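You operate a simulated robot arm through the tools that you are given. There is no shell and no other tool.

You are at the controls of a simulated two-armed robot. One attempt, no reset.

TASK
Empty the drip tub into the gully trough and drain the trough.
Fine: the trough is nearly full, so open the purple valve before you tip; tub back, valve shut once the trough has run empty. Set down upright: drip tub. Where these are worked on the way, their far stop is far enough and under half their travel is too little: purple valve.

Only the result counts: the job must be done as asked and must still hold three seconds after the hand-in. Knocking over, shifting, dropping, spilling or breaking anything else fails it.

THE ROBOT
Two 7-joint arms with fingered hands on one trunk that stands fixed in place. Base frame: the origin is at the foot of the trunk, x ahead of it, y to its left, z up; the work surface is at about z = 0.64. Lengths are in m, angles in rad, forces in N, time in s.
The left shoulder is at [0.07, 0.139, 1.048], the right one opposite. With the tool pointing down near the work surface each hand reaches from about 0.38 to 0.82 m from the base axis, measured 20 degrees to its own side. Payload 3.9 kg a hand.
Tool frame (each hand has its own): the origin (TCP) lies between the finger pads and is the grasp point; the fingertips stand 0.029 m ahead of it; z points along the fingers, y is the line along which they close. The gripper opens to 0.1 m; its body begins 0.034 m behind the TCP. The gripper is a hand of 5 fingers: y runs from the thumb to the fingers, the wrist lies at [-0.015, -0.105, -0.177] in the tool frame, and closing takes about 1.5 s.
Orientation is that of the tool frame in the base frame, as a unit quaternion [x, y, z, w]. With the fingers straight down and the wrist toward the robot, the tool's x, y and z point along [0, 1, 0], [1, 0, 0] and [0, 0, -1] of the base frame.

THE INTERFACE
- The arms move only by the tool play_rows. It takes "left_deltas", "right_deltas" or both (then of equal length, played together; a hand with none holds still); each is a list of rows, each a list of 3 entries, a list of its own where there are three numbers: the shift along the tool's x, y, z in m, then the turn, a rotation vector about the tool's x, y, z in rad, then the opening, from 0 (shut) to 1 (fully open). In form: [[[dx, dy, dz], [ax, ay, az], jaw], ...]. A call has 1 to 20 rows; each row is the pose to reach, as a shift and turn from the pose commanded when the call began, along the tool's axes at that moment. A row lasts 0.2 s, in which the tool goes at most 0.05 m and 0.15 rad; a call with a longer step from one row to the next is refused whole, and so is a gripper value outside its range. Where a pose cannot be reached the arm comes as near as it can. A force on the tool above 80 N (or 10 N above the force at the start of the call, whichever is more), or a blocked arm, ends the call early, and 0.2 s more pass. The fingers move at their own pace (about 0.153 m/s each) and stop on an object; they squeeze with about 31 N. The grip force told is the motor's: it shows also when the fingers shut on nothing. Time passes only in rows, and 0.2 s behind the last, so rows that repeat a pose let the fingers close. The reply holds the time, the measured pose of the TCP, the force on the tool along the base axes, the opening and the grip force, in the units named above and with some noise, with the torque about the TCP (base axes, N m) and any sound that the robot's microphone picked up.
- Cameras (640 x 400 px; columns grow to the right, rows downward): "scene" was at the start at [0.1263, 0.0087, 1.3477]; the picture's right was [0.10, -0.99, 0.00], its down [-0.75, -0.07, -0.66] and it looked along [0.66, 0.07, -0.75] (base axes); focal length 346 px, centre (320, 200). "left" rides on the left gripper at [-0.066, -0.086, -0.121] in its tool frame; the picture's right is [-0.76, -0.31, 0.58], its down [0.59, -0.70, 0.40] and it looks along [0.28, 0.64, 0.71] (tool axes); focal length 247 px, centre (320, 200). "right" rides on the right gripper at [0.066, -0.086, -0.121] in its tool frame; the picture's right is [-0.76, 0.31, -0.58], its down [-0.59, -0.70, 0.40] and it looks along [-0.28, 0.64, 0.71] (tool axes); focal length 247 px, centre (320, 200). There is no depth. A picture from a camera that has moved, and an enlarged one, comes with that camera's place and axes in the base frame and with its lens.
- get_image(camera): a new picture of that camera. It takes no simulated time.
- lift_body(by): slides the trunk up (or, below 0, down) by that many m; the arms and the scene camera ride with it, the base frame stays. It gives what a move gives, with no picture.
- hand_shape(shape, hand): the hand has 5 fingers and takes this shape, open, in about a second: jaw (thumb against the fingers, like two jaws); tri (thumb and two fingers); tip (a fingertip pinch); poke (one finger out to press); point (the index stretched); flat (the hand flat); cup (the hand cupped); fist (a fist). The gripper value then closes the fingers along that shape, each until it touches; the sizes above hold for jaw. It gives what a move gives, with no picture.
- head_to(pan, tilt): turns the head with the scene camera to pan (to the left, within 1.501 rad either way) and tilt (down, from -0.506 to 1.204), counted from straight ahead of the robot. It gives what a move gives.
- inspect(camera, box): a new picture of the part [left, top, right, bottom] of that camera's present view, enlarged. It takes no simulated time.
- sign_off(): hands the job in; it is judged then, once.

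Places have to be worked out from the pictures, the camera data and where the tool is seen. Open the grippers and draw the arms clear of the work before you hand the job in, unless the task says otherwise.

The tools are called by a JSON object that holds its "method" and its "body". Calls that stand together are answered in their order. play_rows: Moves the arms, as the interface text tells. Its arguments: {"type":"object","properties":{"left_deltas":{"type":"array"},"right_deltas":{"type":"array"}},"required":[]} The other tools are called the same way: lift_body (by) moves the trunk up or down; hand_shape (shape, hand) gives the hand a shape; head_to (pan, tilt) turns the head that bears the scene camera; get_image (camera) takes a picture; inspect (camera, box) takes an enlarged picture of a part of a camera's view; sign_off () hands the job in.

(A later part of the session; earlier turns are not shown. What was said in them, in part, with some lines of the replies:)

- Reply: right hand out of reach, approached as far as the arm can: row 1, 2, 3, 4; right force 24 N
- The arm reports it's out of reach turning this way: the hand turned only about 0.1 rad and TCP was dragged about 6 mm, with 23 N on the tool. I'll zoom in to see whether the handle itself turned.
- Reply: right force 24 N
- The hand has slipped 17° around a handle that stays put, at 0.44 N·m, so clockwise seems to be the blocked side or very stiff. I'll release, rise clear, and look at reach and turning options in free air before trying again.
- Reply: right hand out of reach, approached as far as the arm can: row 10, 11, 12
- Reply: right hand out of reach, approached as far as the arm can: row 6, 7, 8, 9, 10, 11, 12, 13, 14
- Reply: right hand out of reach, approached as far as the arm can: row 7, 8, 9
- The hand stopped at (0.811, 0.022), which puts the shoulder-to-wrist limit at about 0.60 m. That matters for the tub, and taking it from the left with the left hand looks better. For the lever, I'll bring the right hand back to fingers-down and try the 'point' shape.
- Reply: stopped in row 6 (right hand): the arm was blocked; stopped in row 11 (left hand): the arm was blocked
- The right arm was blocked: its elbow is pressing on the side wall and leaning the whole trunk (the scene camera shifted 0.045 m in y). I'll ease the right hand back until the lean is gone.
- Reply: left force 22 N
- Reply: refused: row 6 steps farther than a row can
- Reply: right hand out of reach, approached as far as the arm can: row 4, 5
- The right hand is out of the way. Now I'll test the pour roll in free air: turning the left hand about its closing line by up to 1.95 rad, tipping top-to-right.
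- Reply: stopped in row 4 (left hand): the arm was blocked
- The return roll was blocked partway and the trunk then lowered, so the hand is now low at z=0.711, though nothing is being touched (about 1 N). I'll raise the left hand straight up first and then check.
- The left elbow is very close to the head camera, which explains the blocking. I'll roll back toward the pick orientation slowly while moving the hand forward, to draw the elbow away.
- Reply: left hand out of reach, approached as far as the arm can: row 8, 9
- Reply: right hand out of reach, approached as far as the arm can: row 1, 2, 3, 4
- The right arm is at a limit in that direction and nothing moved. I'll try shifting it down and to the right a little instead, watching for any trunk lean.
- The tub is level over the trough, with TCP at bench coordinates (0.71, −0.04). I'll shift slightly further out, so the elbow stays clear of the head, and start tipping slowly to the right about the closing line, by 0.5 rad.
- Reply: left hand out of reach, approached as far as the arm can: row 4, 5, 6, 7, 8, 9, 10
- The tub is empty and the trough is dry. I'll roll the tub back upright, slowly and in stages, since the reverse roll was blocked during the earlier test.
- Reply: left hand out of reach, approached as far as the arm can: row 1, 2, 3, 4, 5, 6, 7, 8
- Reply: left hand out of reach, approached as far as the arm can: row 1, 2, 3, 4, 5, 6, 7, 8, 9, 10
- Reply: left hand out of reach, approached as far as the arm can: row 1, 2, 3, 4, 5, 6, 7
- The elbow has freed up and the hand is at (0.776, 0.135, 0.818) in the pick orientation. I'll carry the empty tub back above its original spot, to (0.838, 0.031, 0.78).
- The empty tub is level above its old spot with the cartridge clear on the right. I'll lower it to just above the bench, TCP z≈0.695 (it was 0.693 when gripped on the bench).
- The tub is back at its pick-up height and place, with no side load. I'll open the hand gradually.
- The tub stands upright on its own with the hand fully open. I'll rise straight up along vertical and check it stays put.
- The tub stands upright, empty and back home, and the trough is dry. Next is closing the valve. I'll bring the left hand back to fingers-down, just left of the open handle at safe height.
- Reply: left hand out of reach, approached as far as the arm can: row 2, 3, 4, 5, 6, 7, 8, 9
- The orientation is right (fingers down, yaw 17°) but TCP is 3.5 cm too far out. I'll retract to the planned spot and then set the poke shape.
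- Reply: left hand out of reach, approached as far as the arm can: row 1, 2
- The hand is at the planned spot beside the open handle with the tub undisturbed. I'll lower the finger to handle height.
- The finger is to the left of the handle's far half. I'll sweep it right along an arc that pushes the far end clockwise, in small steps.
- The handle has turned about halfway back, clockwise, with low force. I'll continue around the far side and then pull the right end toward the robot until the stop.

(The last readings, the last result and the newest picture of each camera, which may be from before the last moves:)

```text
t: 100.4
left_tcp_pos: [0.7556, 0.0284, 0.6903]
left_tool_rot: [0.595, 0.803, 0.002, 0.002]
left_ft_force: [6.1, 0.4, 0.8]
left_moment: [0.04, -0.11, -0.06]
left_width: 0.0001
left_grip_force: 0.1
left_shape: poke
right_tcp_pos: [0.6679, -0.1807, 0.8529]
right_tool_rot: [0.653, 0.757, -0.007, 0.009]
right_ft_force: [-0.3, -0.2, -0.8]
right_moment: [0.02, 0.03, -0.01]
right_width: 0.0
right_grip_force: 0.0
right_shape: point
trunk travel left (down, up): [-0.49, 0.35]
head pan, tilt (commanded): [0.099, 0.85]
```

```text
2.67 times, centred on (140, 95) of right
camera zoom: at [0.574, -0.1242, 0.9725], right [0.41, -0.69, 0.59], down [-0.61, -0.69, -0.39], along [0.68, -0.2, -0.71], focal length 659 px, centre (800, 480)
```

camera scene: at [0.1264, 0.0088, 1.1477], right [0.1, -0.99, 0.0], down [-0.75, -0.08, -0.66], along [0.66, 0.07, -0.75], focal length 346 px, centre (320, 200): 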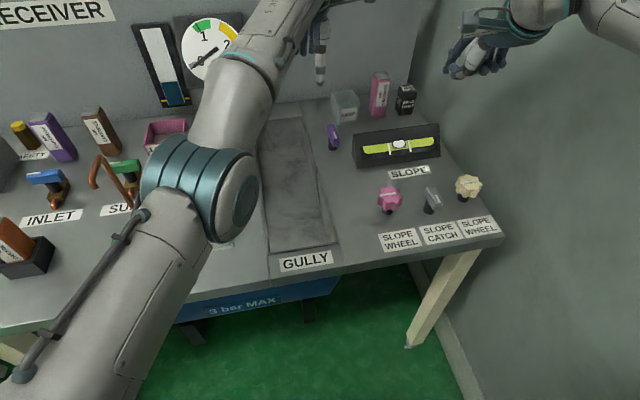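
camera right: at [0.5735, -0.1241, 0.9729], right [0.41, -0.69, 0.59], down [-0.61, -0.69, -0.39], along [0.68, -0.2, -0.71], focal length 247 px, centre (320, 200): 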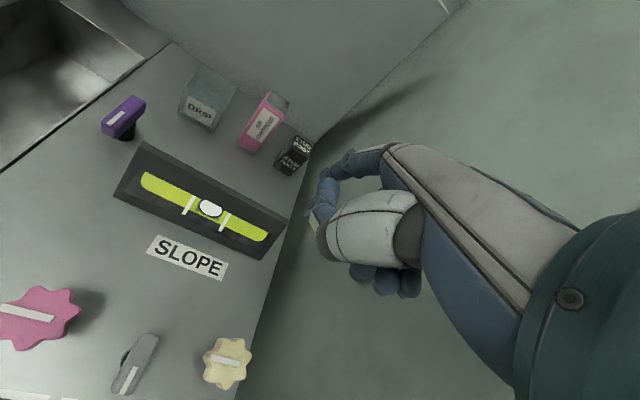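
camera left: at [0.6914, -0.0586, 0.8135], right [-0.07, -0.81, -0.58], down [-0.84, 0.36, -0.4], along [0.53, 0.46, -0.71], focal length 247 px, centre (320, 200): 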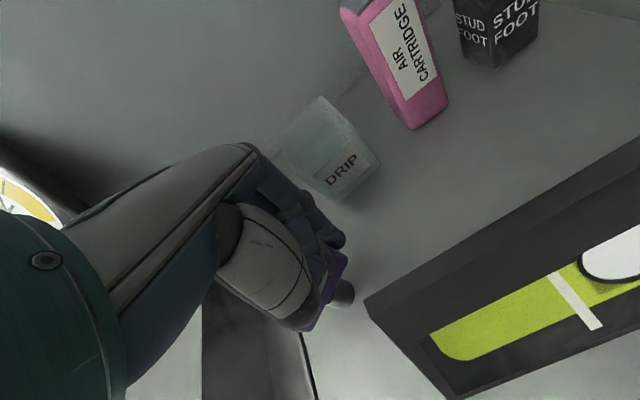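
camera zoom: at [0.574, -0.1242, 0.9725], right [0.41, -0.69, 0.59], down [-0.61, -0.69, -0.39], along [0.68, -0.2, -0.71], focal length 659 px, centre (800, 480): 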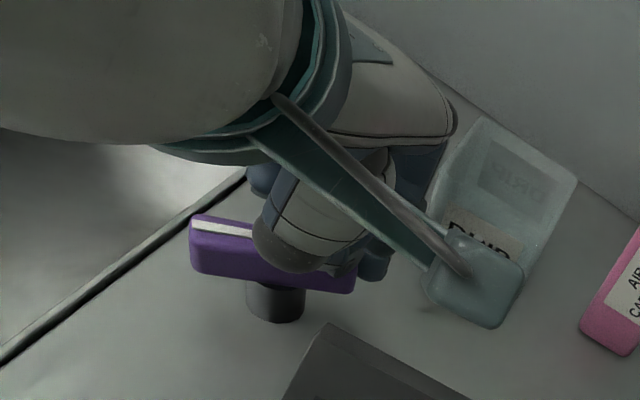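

The handle is now at about −48°, and shut was about −74°, so some 25° remain. I'll keep pulling the right end toward the robot until the stop is felt.

{"method": "play_rows", "body": {"left_deltas": [[[0.0, -0.003, 0], [0, 0, 0], 0.0], [[0.0, -0.006, 0], [0, 0, 0], 0.0], [[0.001, -0.009, 0], [0, 0, 0], 0.0], [[0.001, -0.012, 0], [0, 0, 0], 0.0]]}}

{"method": "inspect", "body": {"camera": "right", "box": [40, 20, 240, 170]}}

{"method": "get_image", "body": {"camera": "left"}}

```text
t: 101.4
left_tcp_pos: [0.7461, 0.0222, 0.6917]
left_tool_rot: [0.596, 0.803, 0.001, 0.004]
left_ft_force: [31.3, -14.0, 6.2]
left_moment: [-0.18, -0.68, -0.28]
left_width: 0.0002
left_grip_force: 0.1
left_shape: poke
right_tcp_pos: [0.6683, -0.1824, 0.8524]
right_tool_rot: [0.654, 0.757, -0.008, 0.007]
right_ft_force: [0.6, -0.2, -0.6]
right_moment: [0.03, -0.01, 0.02]
right_width: 0.0001
right_grip_force: 0.0
right_shape: point
trunk travel left (down, up): [-0.49, 0.35]
head pan, tilt (commanded): [0.099, 0.85]
```

```text
2.67 times, centred on (140, 95) of right
camera zoom: at [0.5757, -0.1262, 0.9712], right [0.41, -0.69, 0.59], down [-0.61, -0.69, -0.39], along [0.68, -0.2, -0.71], focal length 659 px, centre (800, 480)
```

zoom: 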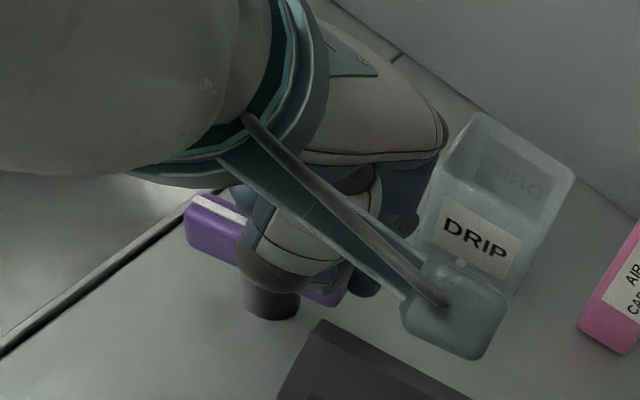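

```text
taken
camera left: at [0.6811, -0.065, 0.8142], right [-0.07, -0.82, -0.57], down [-0.84, 0.36, -0.41], along [0.54, 0.45, -0.71], focal length 247 px, centre (320, 200)
```

left: 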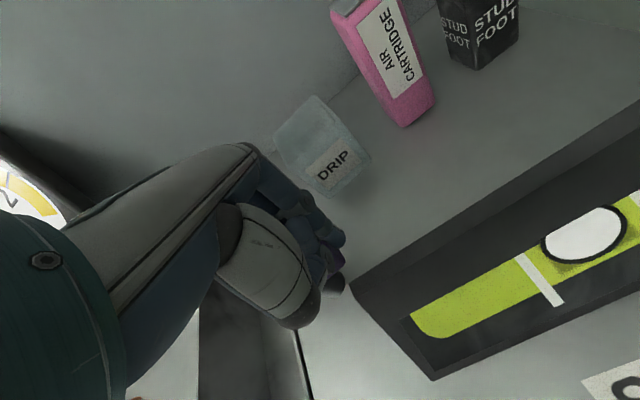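

Force has risen to about 34 N, which suggests the stop, but the stripe reads about −63° with a rough estimate. I'll zoom in closely to measure the handle angle.

{"method": "inspect", "body": {"camera": "right", "box": [80, 75, 180, 155]}}

{"method": "inspect", "body": {"camera": "scene", "box": [290, 90, 390, 170]}}

```text
5.00 times, centred on (130, 115) of right
camera zoom: at [0.5757, -0.1262, 0.9712], right [0.41, -0.69, 0.59], down [-0.61, -0.69, -0.39], along [0.68, -0.2, -0.71], focal length 1235 px, centre (1270, 625)
```

zoom: 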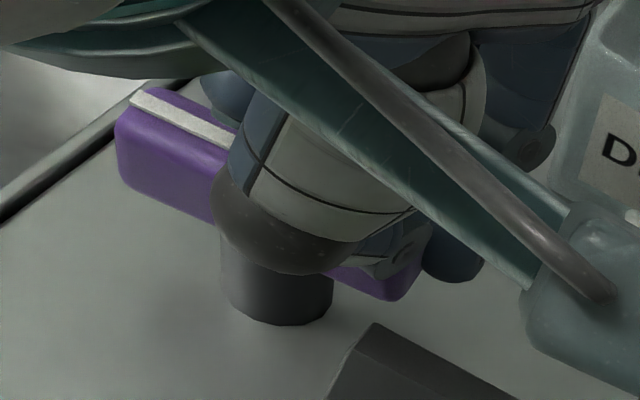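

```text
5.00 times, centred on (340, 130) of scene
camera zoom: at [0.129, 0.0067, 1.1475], right [0.1, -1.0, 0.0], down [-0.75, -0.07, -0.66], along [0.65, 0.07, -0.75], focal length 1732 px, centre (220, 550)
```

zoom: 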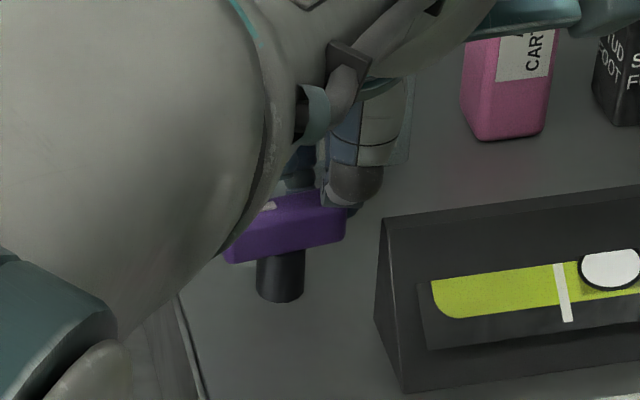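

Two measurements give about −63° to −65°, so the lever is roughly 10° short of fully shut and the finger has slid to the end corner. I'll back off to the far side and rise, then finish by pushing the left end forward from the near side.

{"method": "play_rows", "body": {"left_deltas": [[[0, 0.008, 0], [0, 0, 0], 0.0], [[0, 0.018, 0], [0, 0, 0], 0.0], [[0, 0.018, -0.03], [0, 0, 0], 0.0], [[0, 0.018, -0.06], [0, 0, 0], 0.0], [[0, 0.018, -0.09], [0, 0, 0], 0.0], [[0.01, -0.01, -0.1], [0, 0, 0], 0.0], [[0.022, -0.035, -0.1], [0, 0, 0], 0.0], [[0.036, -0.052, -0.1], [0, 0, 0], 0.0], [[0.036, -0.052, -0.1], [0, 0, 0], 0.0]]}}

{"method": "get_image", "body": {"camera": "left"}}

{"method": "inspect", "body": {"camera": "right", "box": [40, 20, 240, 170]}}

{"method": "inspect", "body": {"camera": "scene", "box": [290, 90, 390, 170]}}

```text
t: 103.3
left_tcp_pos: [0.6685, 0.066, 0.6874]
left_tool_rot: [0.577, 0.812, -0.062, -0.063]
left_ft_force: [-0.4, -0.1, 0.3]
left_moment: [-0.02, 0.0, 0.04]
left_width: 0.0001
left_grip_force: 0.1
left_shape: poke
right_tcp_pos: [0.6664, -0.1806, 0.8547]
right_tool_rot: [0.653, 0.757, -0.007, 0.008]
right_ft_force: [-0.6, 0.2, -1.0]
right_moment: [-0.03, -0.01, 0.0]
right_width: 0.0
right_grip_force: 0.0
right_shape: point
trunk travel left (down, up): [-0.49, 0.35]
head pan, tilt (commanded): [0.099, 0.85]
stopped in row 9 (left hand): the arm was blocked; the commanded pose is now the measured one
```

```text
taken
camera left: at [0.63, -0.0202, 0.8207], right [-0.14, -0.83, -0.54], down [-0.91, 0.32, -0.25], along [0.38, 0.46, -0.81], focal length 247 px, centre (320, 200)
```

left: 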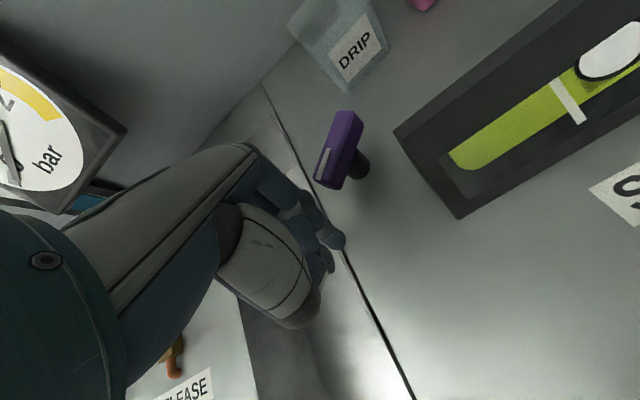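

```text
2.67 times, centred on (140, 95) of right
camera zoom: at [0.5731, -0.1234, 0.9732], right [0.41, -0.69, 0.59], down [-0.61, -0.69, -0.39], along [0.68, -0.2, -0.71], focal length 659 px, centre (800, 480)
```

zoom: 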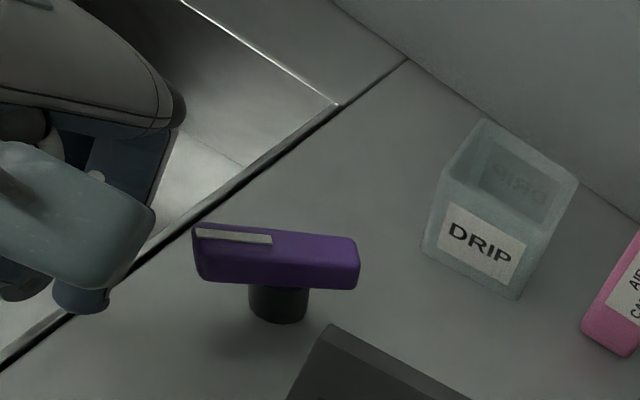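

```text
5.00 times, centred on (340, 130) of scene
camera zoom: at [0.1258, 0.0094, 1.1478], right [0.1, -0.99, 0.0], down [-0.75, -0.08, -0.66], along [0.66, 0.07, -0.75], focal length 1732 px, centre (220, 550)
```

zoom: 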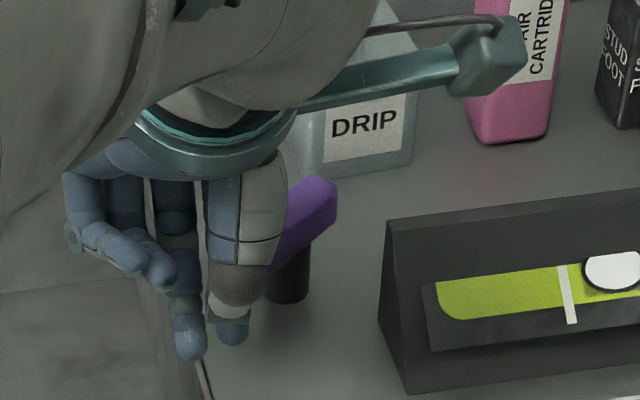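

The arm was blocked again, and the hand ended up low at z=0.687 without staying raised. The handle is now at about −36°, so it was dragged partly open again. I'll look at the whole scene before moving.

{"method": "get_image", "body": {"camera": "scene"}}

{"method": "get_image", "body": {"camera": "right"}}

```text
taken
camera scene: at [0.1258, 0.0094, 1.1478], right [0.1, -0.99, 0.0], down [-0.75, -0.08, -0.66], along [0.66, 0.07, -0.75], focal length 346 px, centre (320, 200)
```

scene: 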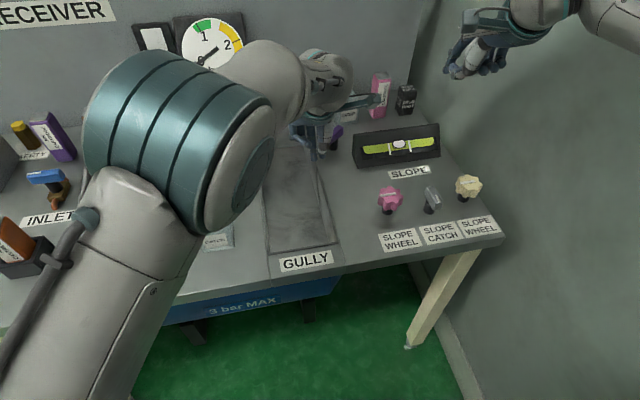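

```text
taken
camera right: at [0.5731, -0.1234, 0.9732], right [0.41, -0.69, 0.59], down [-0.61, -0.69, -0.39], along [0.68, -0.2, -0.71], focal length 247 px, centre (320, 200)
```

right: 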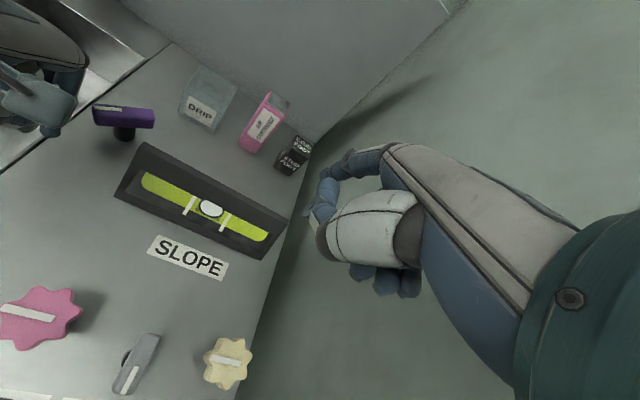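

Everything else is undisturbed. With the trunk this low, raising the hand close in makes the elbow foul the body, which explains both blocks. Raising the trunk lifts the hand straight up without touching the lever, so I'll do that by 0.1 m.

{"method": "lift_body", "body": {"by": 0.1}}

{"method": "get_image", "body": {"camera": "scene"}}

{"method": "get_image", "body": {"camera": "left"}}

```text
t: 104.7
left_tcp_pos: [0.6685, 0.065, 0.7882]
left_tool_rot: [0.578, 0.811, -0.062, -0.062]
left_ft_force: [0.4, 0.1, 0.0]
left_moment: [0.0, 0.02, 0.0]
left_width: 0.0
left_grip_force: 0.1
left_shape: poke
right_tcp_pos: [0.6673, -0.1802, 0.953]
right_tool_rot: [0.654, 0.757, -0.007, 0.008]
right_ft_force: [-0.3, 0.3, 0.7]
right_moment: [-0.01, -0.02, -0.01]
right_width: 0.0
right_grip_force: 0.0
right_shape: point
trunk travel left (down, up): [-0.59, 0.25]
head pan, tilt (commanded): [0.099, 0.85]
```

```text
taken
camera scene: at [0.1266, 0.0087, 1.2476], right [0.1, -0.99, 0.0], down [-0.75, -0.07, -0.66], along [0.66, 0.07, -0.75], focal length 346 px, centre (320, 200)
```

scene: 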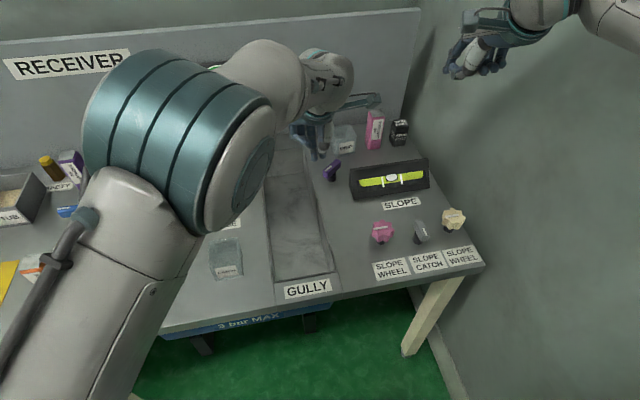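

```text
taken
camera left: at [0.6304, -0.0211, 0.9211], right [-0.14, -0.83, -0.54], down [-0.91, 0.32, -0.25], along [0.38, 0.46, -0.8], focal length 247 px, centre (320, 200)
```

left: 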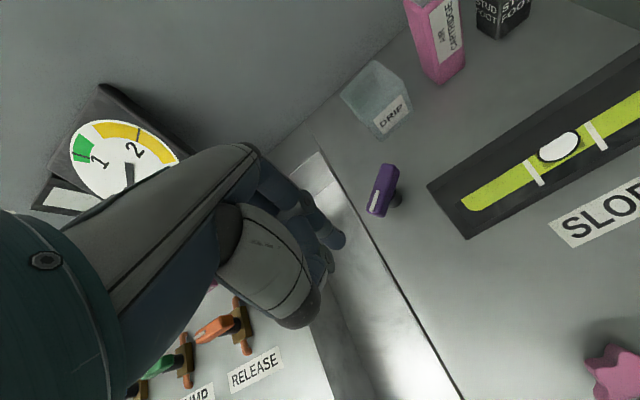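

The hand is now clear above and to the near-left of the lever. I'll straighten it to fingers-down and position it just on the near side of the handle, still at z≈0.79.

{"method": "play_rows", "body": {"left_deltas": [[[-0.01, 0.0005, 0], [-0.058, -0.009, 0.012], 0.0], [[-0.02, 0.001, 0], [-0.116, -0.017, 0.024], 0.0], [[-0.0302, 0.0013, -0.0011], [-0.1737, -0.026, 0.0355], 0.0], [[-0.0302, 0.0013, -0.0011], [-0.1737, -0.026, 0.0355], 0.0]]}}

{"method": "get_image", "body": {"camera": "left"}}

{"method": "inspect", "body": {"camera": "right", "box": [60, 60, 300, 260]}}

```text
t: 105.9
left_tcp_pos: [0.6795, 0.0528, 0.7661]
left_tool_rot: [0.581, 0.814, -0.019, -0.014]
left_ft_force: [0.3, 0.1, -0.1]
left_moment: [0.0, 0.0, 0.01]
left_width: 0.0
left_grip_force: 0.1
left_shape: poke
right_tcp_pos: [0.6667, -0.1801, 0.9542]
right_tool_rot: [0.653, 0.757, -0.007, 0.009]
right_ft_force: [0.6, -0.3, 0.1]
right_moment: [0.0, 0.0, 0.03]
right_width: 0.0
right_grip_force: 0.1
right_shape: point
trunk travel left (down, up): [-0.59, 0.25]
head pan, tilt (commanded): [0.099, 0.85]
stopped in row 4 (left hand): the arm was blocked; the commanded pose is now the measured one
```

```text
taken
camera left: at [0.6232, -0.0337, 0.8914], right [-0.07, -0.82, -0.56], down [-0.87, 0.32, -0.37], along [0.48, 0.46, -0.74], focal length 247 px, centre (320, 200)
```

left: 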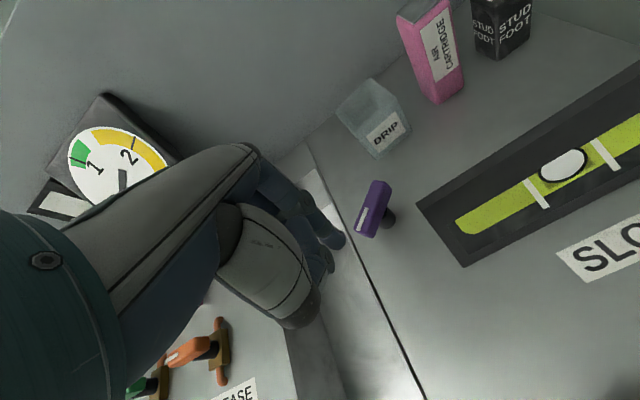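

```text
2.00 times, centred on (180, 160) of right
camera zoom: at [0.5736, -0.1236, 1.0728], right [0.41, -0.69, 0.59], down [-0.61, -0.69, -0.38], along [0.68, -0.2, -0.71], focal length 494 px, centre (600, 280)
```

zoom: 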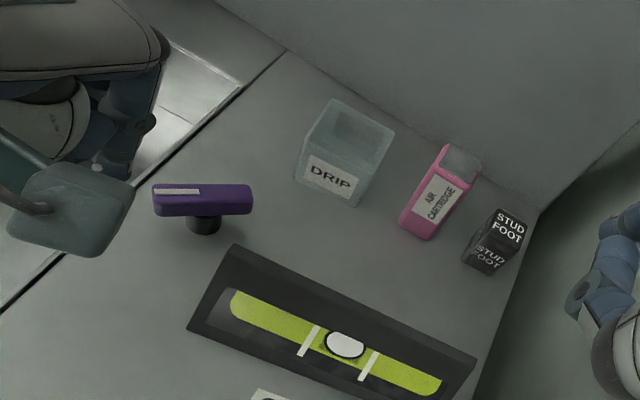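

It blocked again with a 2 cm sag, so this elbow-in posture is bad. I'll raise the trunk back to its original height, which lifts the hand clear, and then re-seat the arm from a more open posture.

{"method": "lift_body", "body": {"by": 0.1}}

{"method": "get_image", "body": {"camera": "scene"}}

```text
t: 107.2
left_tcp_pos: [0.6792, 0.0524, 0.8663]
left_tool_rot: [0.581, 0.813, -0.019, -0.012]
left_ft_force: [-0.6, 0.4, 0.2]
left_moment: [-0.03, 0.0, -0.02]
left_width: 0.0001
left_grip_force: 0.1
left_shape: poke
right_tcp_pos: [0.6684, -0.1801, 1.0542]
right_tool_rot: [0.653, 0.757, -0.008, 0.009]
right_ft_force: [0.1, 0.5, 0.0]
right_moment: [-0.01, 0.02, -0.04]
right_width: 0.0
right_grip_force: 0.0
right_shape: point
trunk travel left (down, up): [-0.69, 0.15]
head pan, tilt (commanded): [0.099, 0.85]
```

```text
taken
camera scene: at [0.1266, 0.0086, 1.3476], right [0.1, -0.99, 0.0], down [-0.75, -0.07, -0.66], along [0.66, 0.07, -0.75], focal length 346 px, centre (320, 200)
```

scene: 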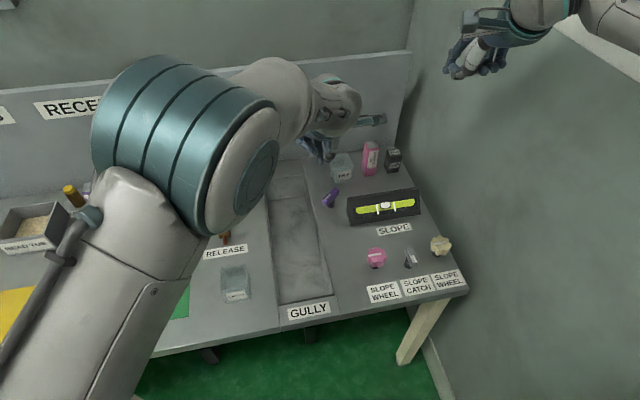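

The trunk is back at its original height with the hand clear. I'll swing the hand left and roll it so the fingers point slightly right, which earlier moved the elbow outboard.

{"method": "play_rows", "body": {"left_deltas": [[[0.01, 0, 0], [0, -0.08, 0], 0.0], [[0.02, 0, 0], [0, -0.16, 0], 0.0], [[0.03, 0, 0], [0, -0.24, 0], 0.0], [[0.04, 0, 0], [0, -0.32, 0], 0.0], [[0.05, 0, 0], [0, -0.4, 0], 0.0], [[0.06, 0, 0], [0, -0.48, 0], 0.0], [[0.06, 0, 0], [0, -0.56, 0], 0.0], [[0.06, 0, 0], [0, -0.64, 0], 0.0], [[0.06, 0, 0], [0, -0.64, 0], 0.0]]}}

{"method": "get_image", "body": {"camera": "scene"}}

```text
t: 109.2
left_tcp_pos: [0.6581, 0.1074, 0.8662]
left_tool_rot: [0.549, 0.775, -0.2, 0.242]
left_ft_force: [0.3, -0.1, 0.0]
left_moment: [0.01, 0.01, -0.01]
left_width: 0.0
left_grip_force: 0.0
left_shape: poke
right_tcp_pos: [0.6665, -0.1801, 1.0527]
right_tool_rot: [0.654, 0.757, -0.008, 0.008]
right_ft_force: [-0.2, -0.4, 0.3]
right_moment: [0.02, -0.01, 0.0]
right_width: 0.0002
right_grip_force: 0.1
right_shape: point
trunk travel left (down, up): [-0.69, 0.15]
head pan, tilt (commanded): [0.099, 0.85]
```

```text
taken
camera scene: at [0.1262, 0.008, 1.3477], right [0.1, -0.99, 0.0], down [-0.75, -0.07, -0.66], along [0.66, 0.07, -0.75], focal length 346 px, centre (320, 200)
```

scene: 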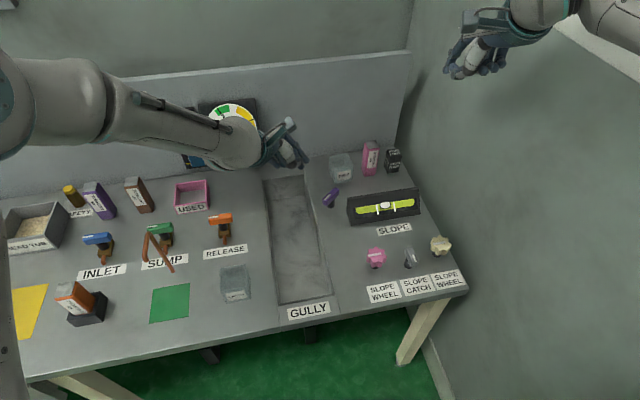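

The elbow is outboard now and nothing is blocked. I'll zoom in on the valve to measure its present angle.

{"method": "inspect", "body": {"camera": "scene", "box": [290, 140, 390, 220]}}

{"method": "inspect", "body": {"camera": "left", "box": [300, 100, 560, 330]}}

```text
5.00 times, centred on (340, 180) of scene
camera zoom: at [0.1262, 0.008, 1.3477], right [0.1, -0.99, 0.0], down [-0.75, -0.07, -0.66], along [0.66, 0.07, -0.75], focal length 1732 px, centre (220, 300)
```

zoom: 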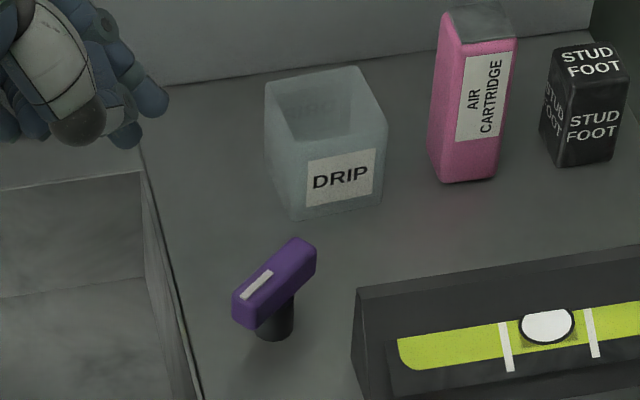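

```text
1.74 times, centred on (430, 215) of left
camera zoom: at [0.5761, 0.0999, 1.0072], right [0.01, -1.0, 0.0], down [-0.77, -0.01, -0.64], along [0.64, 0.01, -0.77], focal length 430 px, centre (129, 174)
```

zoom: 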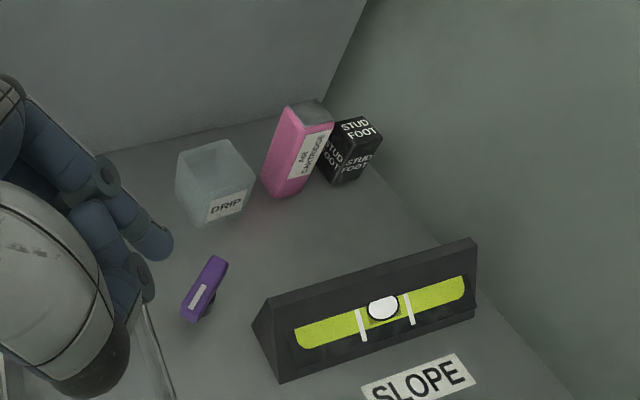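

The lever reads about −35°, roughly 39° from shut, and the tub is within 1 cm of its original spot. With the trunk up and elbow outboard, I'll bring the poking finger to the near side of the lever at z≈0.78, tilted only about 15°.

{"method": "play_rows", "body": {"left_deltas": [[[-0.0024, 0.0006, 0.0197], [-0.0047, 0.0623, 0.0073], 0.0], [[-0.0048, 0.0012, 0.0393], [-0.0095, 0.1245, 0.0145], 0.0], [[-0.0072, 0.0018, 0.059], [-0.0142, 0.1868, 0.0218], 0.0], [[-0.0097, 0.0025, 0.0787], [-0.0189, 0.249, 0.0291], 0.0], [[-0.0121, 0.0031, 0.0983], [-0.0237, 0.3113, 0.0363], 0.0], [[-0.0145, 0.0037, 0.118], [-0.0284, 0.3735, 0.0436], 0.0], [[-0.0145, 0.0037, 0.118], [-0.0284, 0.3735, 0.0436], 0.0]]}}

{"method": "get_image", "body": {"camera": "scene"}}

{"method": "get_image", "body": {"camera": "left"}}

```text
t: 110.8
left_tcp_pos: [0.6837, 0.03, 0.7786]
left_tool_rot: [0.59, 0.797, -0.078, 0.107]
left_ft_force: [0.7, -0.2, 1.0]
left_moment: [-0.01, 0.02, 0.01]
left_width: 0.0
left_grip_force: 0.1
left_shape: poke
right_tcp_pos: [0.6669, -0.1799, 1.0528]
right_tool_rot: [0.653, 0.757, -0.008, 0.008]
right_ft_force: [-0.1, 0.9, 0.0]
right_moment: [0.01, -0.01, 0.0]
right_width: 0.0
right_grip_force: 0.1
right_shape: point
trunk travel left (down, up): [-0.69, 0.15]
head pan, tilt (commanded): [0.099, 0.85]
```

```text
taken
camera scene: at [0.126, 0.0092, 1.3478], right [0.1, -0.99, 0.0], down [-0.75, -0.08, -0.66], along [0.66, 0.07, -0.75], focal length 346 px, centre (320, 200)
```

scene: 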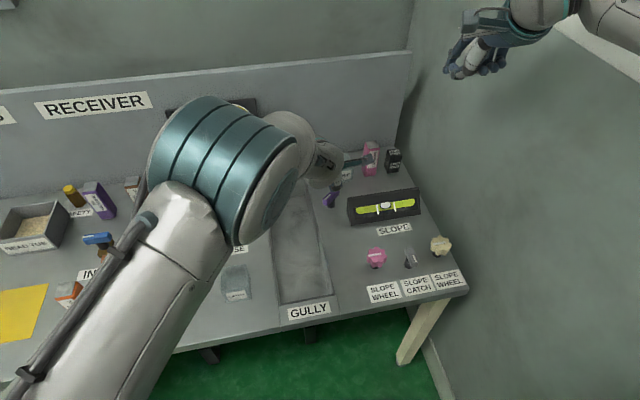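

```text
taken
camera left: at [0.6102, -0.0247, 0.9146], right [-0.03, -0.93, -0.36], down [-0.81, 0.24, -0.54], along [0.59, 0.27, -0.76], focal length 247 px, centre (320, 200)
```

left: 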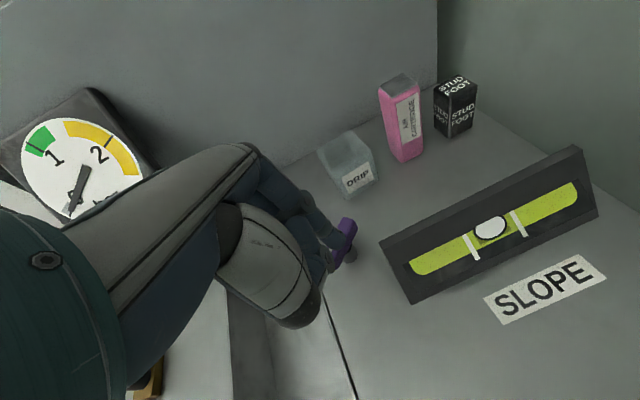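

The arm is relaxed here (no block), with the finger on the near side of the lever. I'll lower it to handle height.

{"method": "play_rows", "body": {"left_deltas": [[[0.006, 0, 0.022], [0, 0, 0], 0.0], [[0.012, 0, 0.044], [0, 0, 0], 0.0], [[0.018, 0, 0.066], [0, 0, 0], 0.0], [[0.022, 0, 0.08], [0, 0, 0], 0.0], [[0.0238, 0, 0.0876], [0, 0, 0], 0.0], [[0.0238, 0, 0.0876], [0, 0, 0], 0.0]]}}

{"method": "get_image", "body": {"camera": "left"}}

{"method": "inspect", "body": {"camera": "scene", "box": [290, 140, 390, 220]}}

{"method": "get_image", "body": {"camera": "right"}}

```text
t: 112.2
left_tcp_pos: [0.6846, 0.0307, 0.6898]
left_tool_rot: [0.589, 0.797, -0.077, 0.106]
left_ft_force: [-2.1, -1.2, 2.9]
left_moment: [0.02, -0.06, 0.01]
left_width: 0.0
left_grip_force: 0.0
left_shape: poke
right_tcp_pos: [0.6672, -0.1807, 1.0545]
right_tool_rot: [0.653, 0.757, -0.007, 0.009]
right_ft_force: [0.3, 0.3, -0.1]
right_moment: [0.01, -0.01, -0.01]
right_width: 0.0
right_grip_force: 0.1
right_shape: point
trunk travel left (down, up): [-0.69, 0.15]
head pan, tilt (commanded): [0.099, 0.85]
```

```text
taken
camera left: at [0.6108, -0.0249, 0.8238], right [-0.04, -0.93, -0.36], down [-0.81, 0.24, -0.54], along [0.59, 0.27, -0.76], focal length 247 px, centre (320, 200)
```

left: 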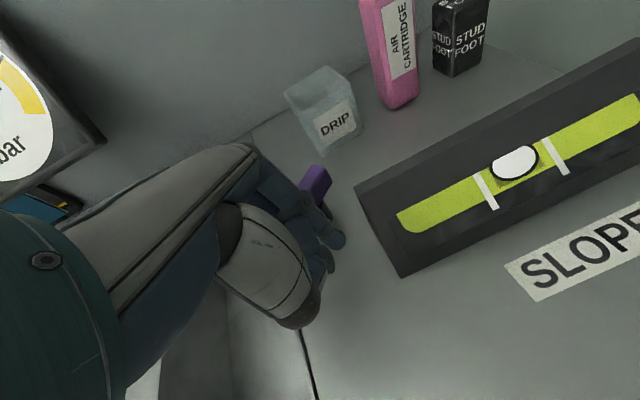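

```text
5.00 times, centred on (340, 180) of scene
camera zoom: at [0.1256, 0.0086, 1.3478], right [0.1, -0.99, 0.0], down [-0.75, -0.07, -0.66], along [0.66, 0.07, -0.75], focal length 1732 px, centre (220, 300)
```

zoom: 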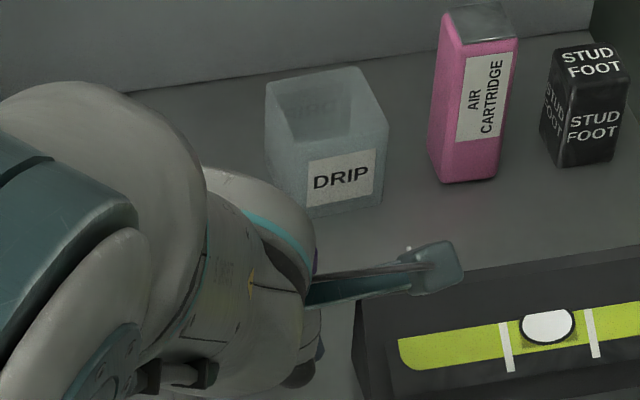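

```text
taken
camera right: at [0.5729, -0.1242, 1.1732], right [0.41, -0.69, 0.59], down [-0.61, -0.69, -0.39], along [0.68, -0.2, -0.71], focal length 247 px, centre (320, 200)
```

right: 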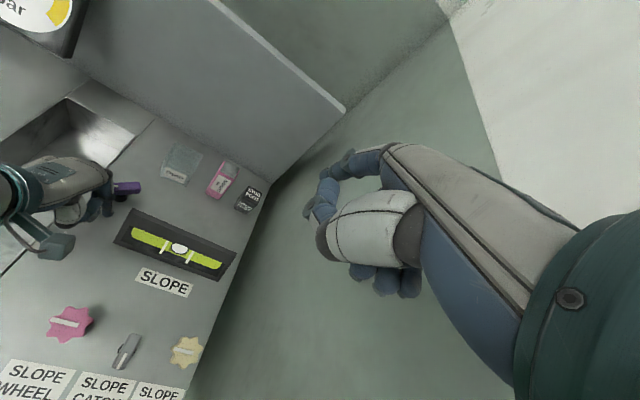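

There's a slight touch (about 3 N) with the folded fingers near the handle top. I'll lift 6 mm, shift left so the index lines up with the lever's left end, and push it forward step by step.

{"method": "play_rows", "body": {"left_deltas": [[[-0.0016, 0, -0.0058], [0, 0, 0], 0.0], [[0.0061, 0, -0.0079], [0, 0, 0], 0.0], [[0.0129, 0, -0.0097], [0, 0, 0], 0.0], [[0.0129, 0.006, -0.0097], [0, 0, 0], 0.0], [[0.0129, 0.0116, -0.0097], [0, 0, 0], 0.0], [[0.0143, 0.0146, -0.0101], [0, 0, 0], 0.0], [[0.0158, 0.0176, -0.0105], [0, 0, 0], 0.0], [[0.0182, 0.0206, -0.0111], [0, 0, 0], 0.0]]}}

{"method": "get_image", "body": {"camera": "left"}}

{"method": "inspect", "body": {"camera": "right", "box": [50, 120, 210, 250]}}

```text
t: 114.0
left_tcp_pos: [0.6974, 0.0575, 0.6948]
left_tool_rot: [0.59, 0.797, -0.078, 0.107]
left_ft_force: [-2.8, -0.9, 1.1]
left_moment: [-0.06, 0.03, -0.03]
left_width: 0.0
left_grip_force: 0.1
left_shape: poke
right_tcp_pos: [0.6673, -0.1808, 1.0538]
right_tool_rot: [0.653, 0.757, -0.008, 0.008]
right_ft_force: [0.0, -0.1, 0.0]
right_moment: [-0.01, -0.02, -0.01]
right_width: 0.0
right_grip_force: 0.1
right_shape: point
trunk travel left (down, up): [-0.69, 0.15]
head pan, tilt (commanded): [0.099, 0.85]
```

```text
taken
camera left: at [0.624, 0.0008, 0.8297], right [-0.04, -0.93, -0.36], down [-0.81, 0.24, -0.54], along [0.59, 0.27, -0.76], focal length 247 px, centre (320, 200)
```

left: 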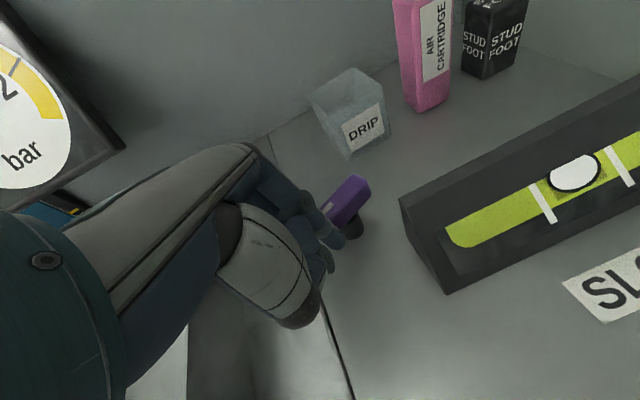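

```text
3.08 times, centred on (130, 185) of right
camera zoom: at [0.5732, -0.1241, 1.173], right [0.41, -0.69, 0.59], down [-0.61, -0.69, -0.39], along [0.68, -0.2, -0.71], focal length 760 px, centre (905, 246)
```

zoom: 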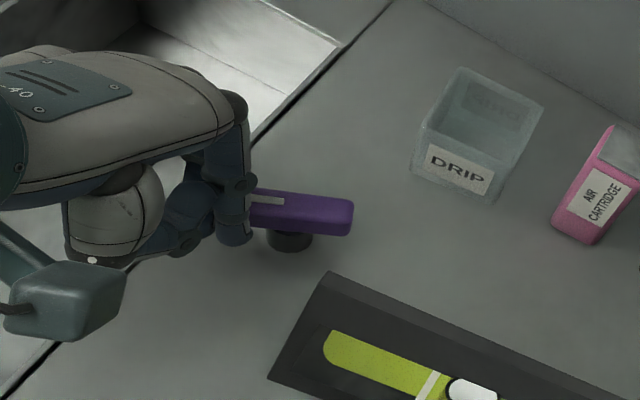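

The lever is turning the right way, now about 24° from shut with low force. I'll keep pushing forward in small steps until the stop is felt.

{"method": "play_rows", "body": {"left_deltas": [[[0.0005, 0.003, 0], [0, 0, 0], 0.0], [[0.001, 0.006, 0], [0, 0, 0], 0.0], [[0.0015, 0.009, 0], [0, 0, 0], 0.0], [[0.0015, 0.012, 0], [0, 0, 0], 0.0]]}}

{"method": "inspect", "body": {"camera": "right", "box": [50, 120, 210, 250]}}

{"method": "inspect", "body": {"camera": "left", "box": [260, 130, 460, 300]}}

```text
t: 115.0
left_tcp_pos: [0.7053, 0.0616, 0.6936]
left_tool_rot: [0.589, 0.797, -0.078, 0.104]
left_ft_force: [-29.0, 2.2, 5.9]
left_moment: [0.01, 0.14, -0.17]
left_width: 0.0002
left_grip_force: 0.1
left_shape: poke
right_tcp_pos: [0.6635, -0.1803, 1.0558]
right_tool_rot: [0.654, 0.757, -0.006, 0.01]
right_ft_force: [0.6, -0.1, 0.1]
right_moment: [0.02, 0.0, 0.01]
right_width: 0.0
right_grip_force: 0.0
right_shape: point
trunk travel left (down, up): [-0.69, 0.15]
head pan, tilt (commanded): [0.099, 0.85]
```

```text
3.08 times, centred on (130, 185) of right
camera zoom: at [0.569, -0.1238, 1.1753], right [0.41, -0.69, 0.6], down [-0.61, -0.69, -0.39], along [0.68, -0.2, -0.7], focal length 760 px, centre (905, 246)
```

zoom: 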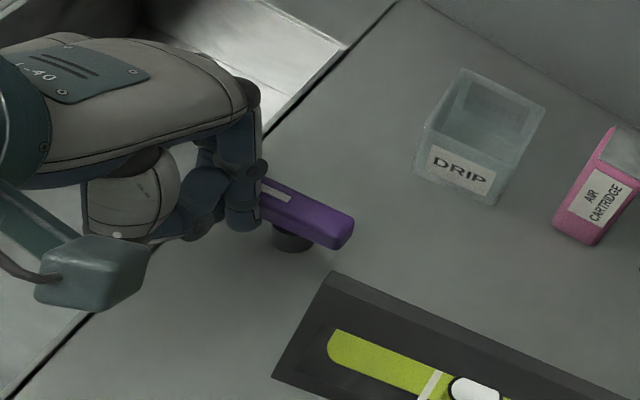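

```text
2.35 times, centred on (360, 215) of left
camera zoom: at [0.6316, 0.0055, 0.8293], right [-0.04, -0.93, -0.36], down [-0.81, 0.24, -0.54], along [0.59, 0.27, -0.76], focal length 581 px, centre (226, 165)
```

zoom: 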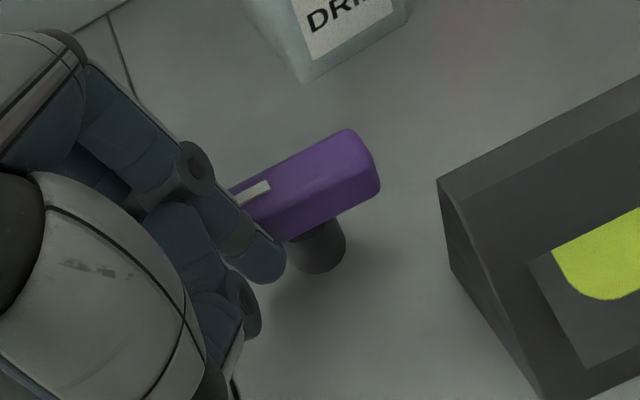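

Force has risen to 29 N, and in both views the handle is now parallel to the slope block (within 1°), which is its original shut direction. I'll release by 4 mm and lift straight up so nothing hooks the handle.

{"method": "play_rows", "body": {"left_deltas": [[[0, -0.006, 0], [0, 0, 0], 0.0], [[0, -0.01, 0], [0, 0, 0], 0.0], [[-0.0039, -0.01, -0.0145], [0, 0, 0], 0.0], [[-0.0079, -0.01, -0.029], [0, 0, 0], 0.0], [[-0.0158, -0.01, -0.058], [0, 0, 0], 0.0], [[-0.0236, -0.01, -0.087], [0, 0, 0], 0.0], [[-0.0315, -0.01, -0.116], [0, 0, 0], 0.0]]}}

{"method": "inspect", "body": {"camera": "right", "box": [50, 120, 210, 250]}}

{"method": "get_image", "body": {"camera": "scene"}}

{"method": "get_image", "body": {"camera": "left"}}

```text
t: 116.6
left_tcp_pos: [0.7001, 0.0571, 0.8164]
left_tool_rot: [0.59, 0.797, -0.076, 0.107]
left_ft_force: [-0.6, 0.7, 0.0]
left_moment: [0.0, 0.03, -0.01]
left_width: 0.0
left_grip_force: 0.1
left_shape: poke
right_tcp_pos: [0.6668, -0.1803, 1.0542]
right_tool_rot: [0.654, 0.757, -0.008, 0.009]
right_ft_force: [-0.4, 0.2, -0.1]
right_moment: [0.01, -0.01, 0.03]
right_width: 0.0
right_grip_force: 0.0
right_shape: point
trunk travel left (down, up): [-0.69, 0.15]
head pan, tilt (commanded): [0.099, 0.85]
```

```text
3.08 times, centred on (130, 185) of right
camera zoom: at [0.5728, -0.1241, 1.1731], right [0.41, -0.69, 0.59], down [-0.61, -0.69, -0.39], along [0.68, -0.2, -0.71], focal length 760 px, centre (905, 246)
```

zoom: 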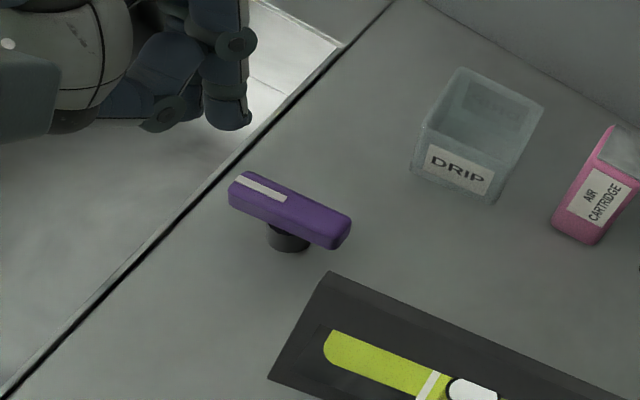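

```text
taken
camera scene: at [0.1255, 0.0086, 1.3478], right [0.1, -0.99, 0.0], down [-0.75, -0.07, -0.66], along [0.66, 0.07, -0.75], focal length 346 px, centre (320, 200)
```

scene: 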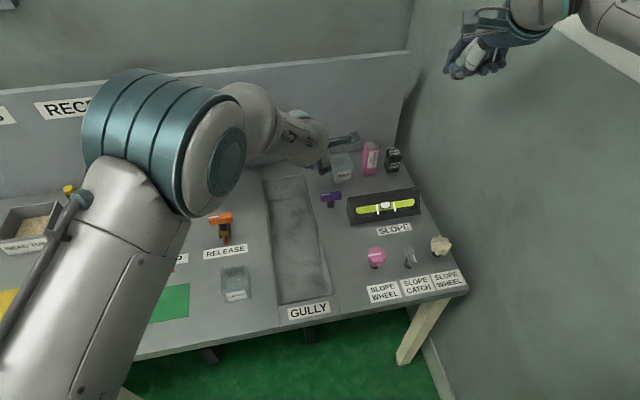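

```text
taken
camera left: at [0.6259, 0.0025, 0.9497], right [-0.04, -0.93, -0.36], down [-0.81, 0.24, -0.54], along [0.59, 0.27, -0.76], focal length 247 px, centre (320, 200)
```

left: 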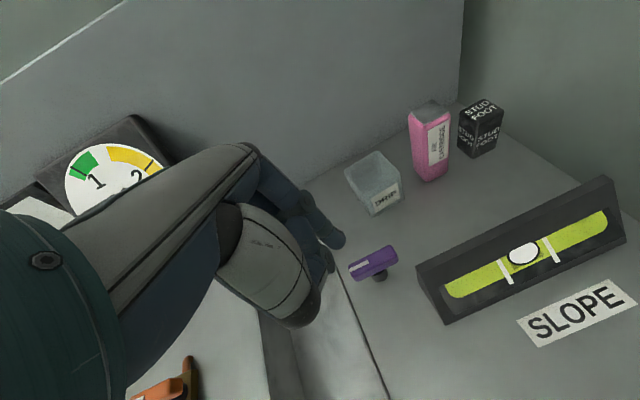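

The lever looks shut and stayed put. The scene camera is back at its original pose, so I'll repeat my very first zoom to compare the handle directly with its original shut position.

{"method": "inspect", "body": {"camera": "scene", "box": [310, 135, 390, 215]}}

{"method": "inspect", "body": {"camera": "scene", "box": [290, 140, 450, 240]}}

```text
5.00 times, centred on (350, 175) of scene
camera zoom: at [0.1255, 0.0086, 1.3478], right [0.1, -0.99, 0.0], down [-0.75, -0.07, -0.66], along [0.66, 0.07, -0.75], focal length 1732 px, centre (170, 325)
```

zoom: 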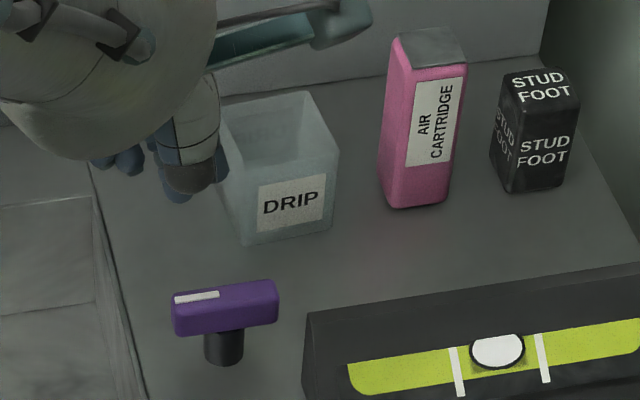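

```text
4.00 times, centred on (370, 190) of scene
camera zoom: at [0.1255, 0.0086, 1.3478], right [0.1, -0.99, 0.0], down [-0.75, -0.07, -0.66], along [0.66, 0.07, -0.75], focal length 1386 px, centre (120, 240)
```

zoom: 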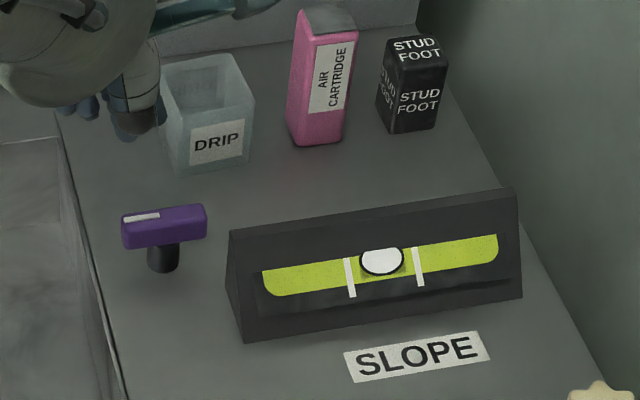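

The handle's pixels match the first picture, so it's fully shut. The tub stands upright, empty, about 1 cm from where it began. Now I'll draw the left arm up and away to the left.

{"method": "play_rows", "body": {"left_deltas": [[[0.015, -0.005, -0.022], [0, -0.05, 0], 0.0], [[0.035, -0.012, -0.045], [0, -0.1, 0], 0.0], [[0.06, -0.02, -0.068], [0, -0.15, 0], 0.0], [[0.085, -0.029, -0.092], [0, -0.2, 0], 0.0], [[0.11, -0.038, -0.118], [0, -0.25, 0], 0.0], [[0.135, -0.047, -0.144], [0, -0.3, 0], 0.0], [[0.16, -0.056, -0.17], [0, -0.3, 0], 0.0], [[0.1847, -0.0658, -0.1956], [0, -0.3, 0], 0.0], [[0.1847, -0.0658, -0.1956], [0, -0.3, 0], 0.0]]}}

{"method": "get_image", "body": {"camera": "scene"}}

```text
t: 118.6
left_tcp_pos: [0.5721, 0.2581, 0.9556]
left_tool_rot: [0.571, 0.772, -0.165, 0.223]
left_ft_force: [1.4, 0.4, -0.4]
left_moment: [-0.02, 0.02, 0.01]
left_width: 0.0
left_grip_force: 0.1
left_shape: poke
right_tcp_pos: [0.6674, -0.1812, 1.0521]
right_tool_rot: [0.653, 0.757, -0.007, 0.008]
right_ft_force: [-0.3, -0.1, 0.1]
right_moment: [0.01, 0.04, 0.01]
right_width: 0.0
right_grip_force: 0.1
right_shape: point
trunk travel left (down, up): [-0.69, 0.15]
head pan, tilt (commanded): [0.099, 0.85]
```

```text
taken
camera scene: at [0.1273, 0.0081, 1.3476], right [0.1, -0.99, 0.0], down [-0.75, -0.07, -0.66], along [0.66, 0.07, -0.75], focal length 346 px, centre (320, 200)
```

scene: 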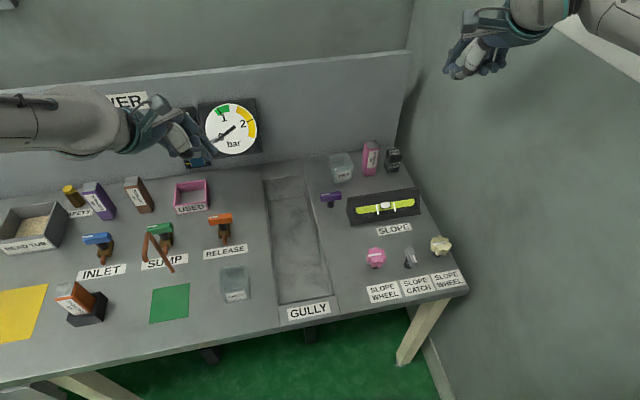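

The whole bench is visible: trough grey and empty, valve shut, tub home, everything else as at the start. I'll open both hands to jaw shape and take a closer look at the trough and the tub.

{"method": "hand_shape", "body": {"hand": "left", "shape": "jaw"}}

{"method": "hand_shape", "body": {"hand": "right", "shape": "jaw"}}

{"method": "inspect", "body": {"camera": "scene", "box": [240, 150, 400, 330]}}

{"method": "inspect", "body": {"camera": "scene", "box": [310, 135, 390, 215]}}

{"method": "inspect", "body": {"camera": "scene", "box": [0, 160, 280, 350]}}

```text
t: 119.5
left_tcp_pos: [0.5715, 0.2583, 0.9557]
left_tool_rot: [0.571, 0.772, -0.165, 0.225]
left_ft_force: [-0.3, 0.2, 0.7]
left_moment: [0.0, 0.04, 0.0]
left_width: 0.0998
left_grip_force: 0.0
left_shape: jaw
right_tcp_pos: [0.668, -0.1805, 1.0527]
right_tool_rot: [0.653, 0.757, -0.007, 0.009]
right_ft_force: [0.1, -0.5, -0.3]
right_moment: [0.02, -0.03, -0.03]
right_width: 0.0
right_grip_force: 0.1
right_shape: point
trunk travel left (down, up): [-0.69, 0.15]
head pan, tilt (commanded): [0.099, 0.85]
```

```text
t: 120.4
left_tcp_pos: [0.572, 0.2588, 0.956]
left_tool_rot: [0.571, 0.772, -0.165, 0.224]
left_ft_force: [0.0, -0.3, 0.9]
left_moment: [0.05, -0.03, 0.01]
left_width: 0.0998
left_grip_force: 0.0
left_shape: jaw
right_tcp_pos: [0.6679, -0.1812, 1.053]
right_tool_rot: [0.653, 0.757, -0.008, 0.009]
right_ft_force: [-0.3, 0.3, 0.3]
right_moment: [-0.03, 0.01, 0.03]
right_width: 0.1
right_grip_force: 0.1
right_shape: jaw
trunk travel left (down, up): [-0.69, 0.15]
head pan, tilt (commanded): [0.099, 0.85]
```

```text
2.22 times, centred on (320, 240) of scene
camera zoom: at [0.1263, 0.0087, 1.3477], right [0.1, -0.99, 0.0], down [-0.75, -0.07, -0.66], along [0.66, 0.07, -0.75], focal length 770 px, centre (320, 111)
```

zoom: 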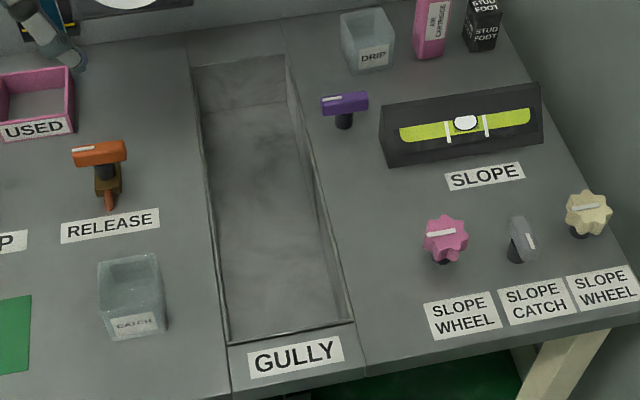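

```text
5.00 times, centred on (350, 175) of scene
camera zoom: at [0.1263, 0.0087, 1.3477], right [0.1, -0.99, 0.0], down [-0.75, -0.07, -0.66], along [0.66, 0.07, -0.75], focal length 1732 px, centre (170, 325)
```

zoom: 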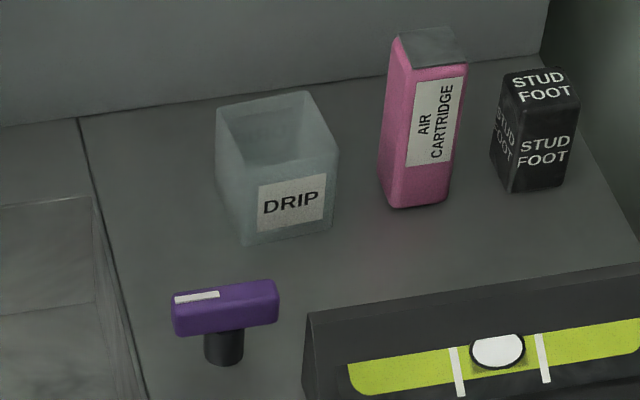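

```text
2.11 times, centred on (140, 255) of scene
camera zoom: at [0.1263, 0.0087, 1.3477], right [0.1, -0.99, 0.0], down [-0.75, -0.07, -0.66], along [0.66, 0.07, -0.75], focal length 729 px, centre (699, 84)
```

zoom: 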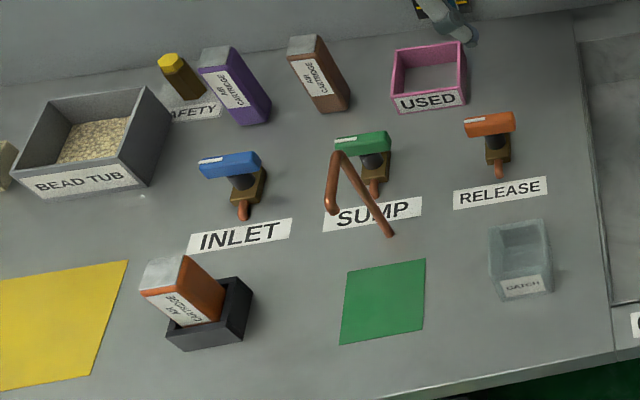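

The checks all pass:
- The trough is empty.
- The purple valve is shut at its original stop.
- The drip tub stands upright and empty at its place.
- Nothing else has moved and there's no spill on the bench.
- Both hands are open and clear of the work.

I'm handing in.

{"method": "sign_off", "body": {}}

```text
The job is handed in.
```

I emptied the drip tub into the gully trough and the trough ran dry. The tub is back upright at its place and the purple valve is shut. The job is handed in, and I don't know the verdict.

- **Order:** I opened the purple valve to its far stop before tipping. The original water had drained by the time I poured. The tub's water went into the trough and drained too.
- **Drip tub:** it stands upright and empty about 1 cm from where it started, turned by about 5°.
- **Purple valve:** my first attempt to close it left it about 10° short. A blocked arm move then dragged it partly open again, with the trough already dry. I pushed it shut to the stop, and its handle now matches the starting picture.
- **Contacts along the way:** the right arm's elbow pressed against the side wall once while I was parking it, and I moved it off. The left arm was blocked by its own elbow a few times. In the final pictures nothing else had moved and the bench was dry.

Both hands are open and clear of the work.
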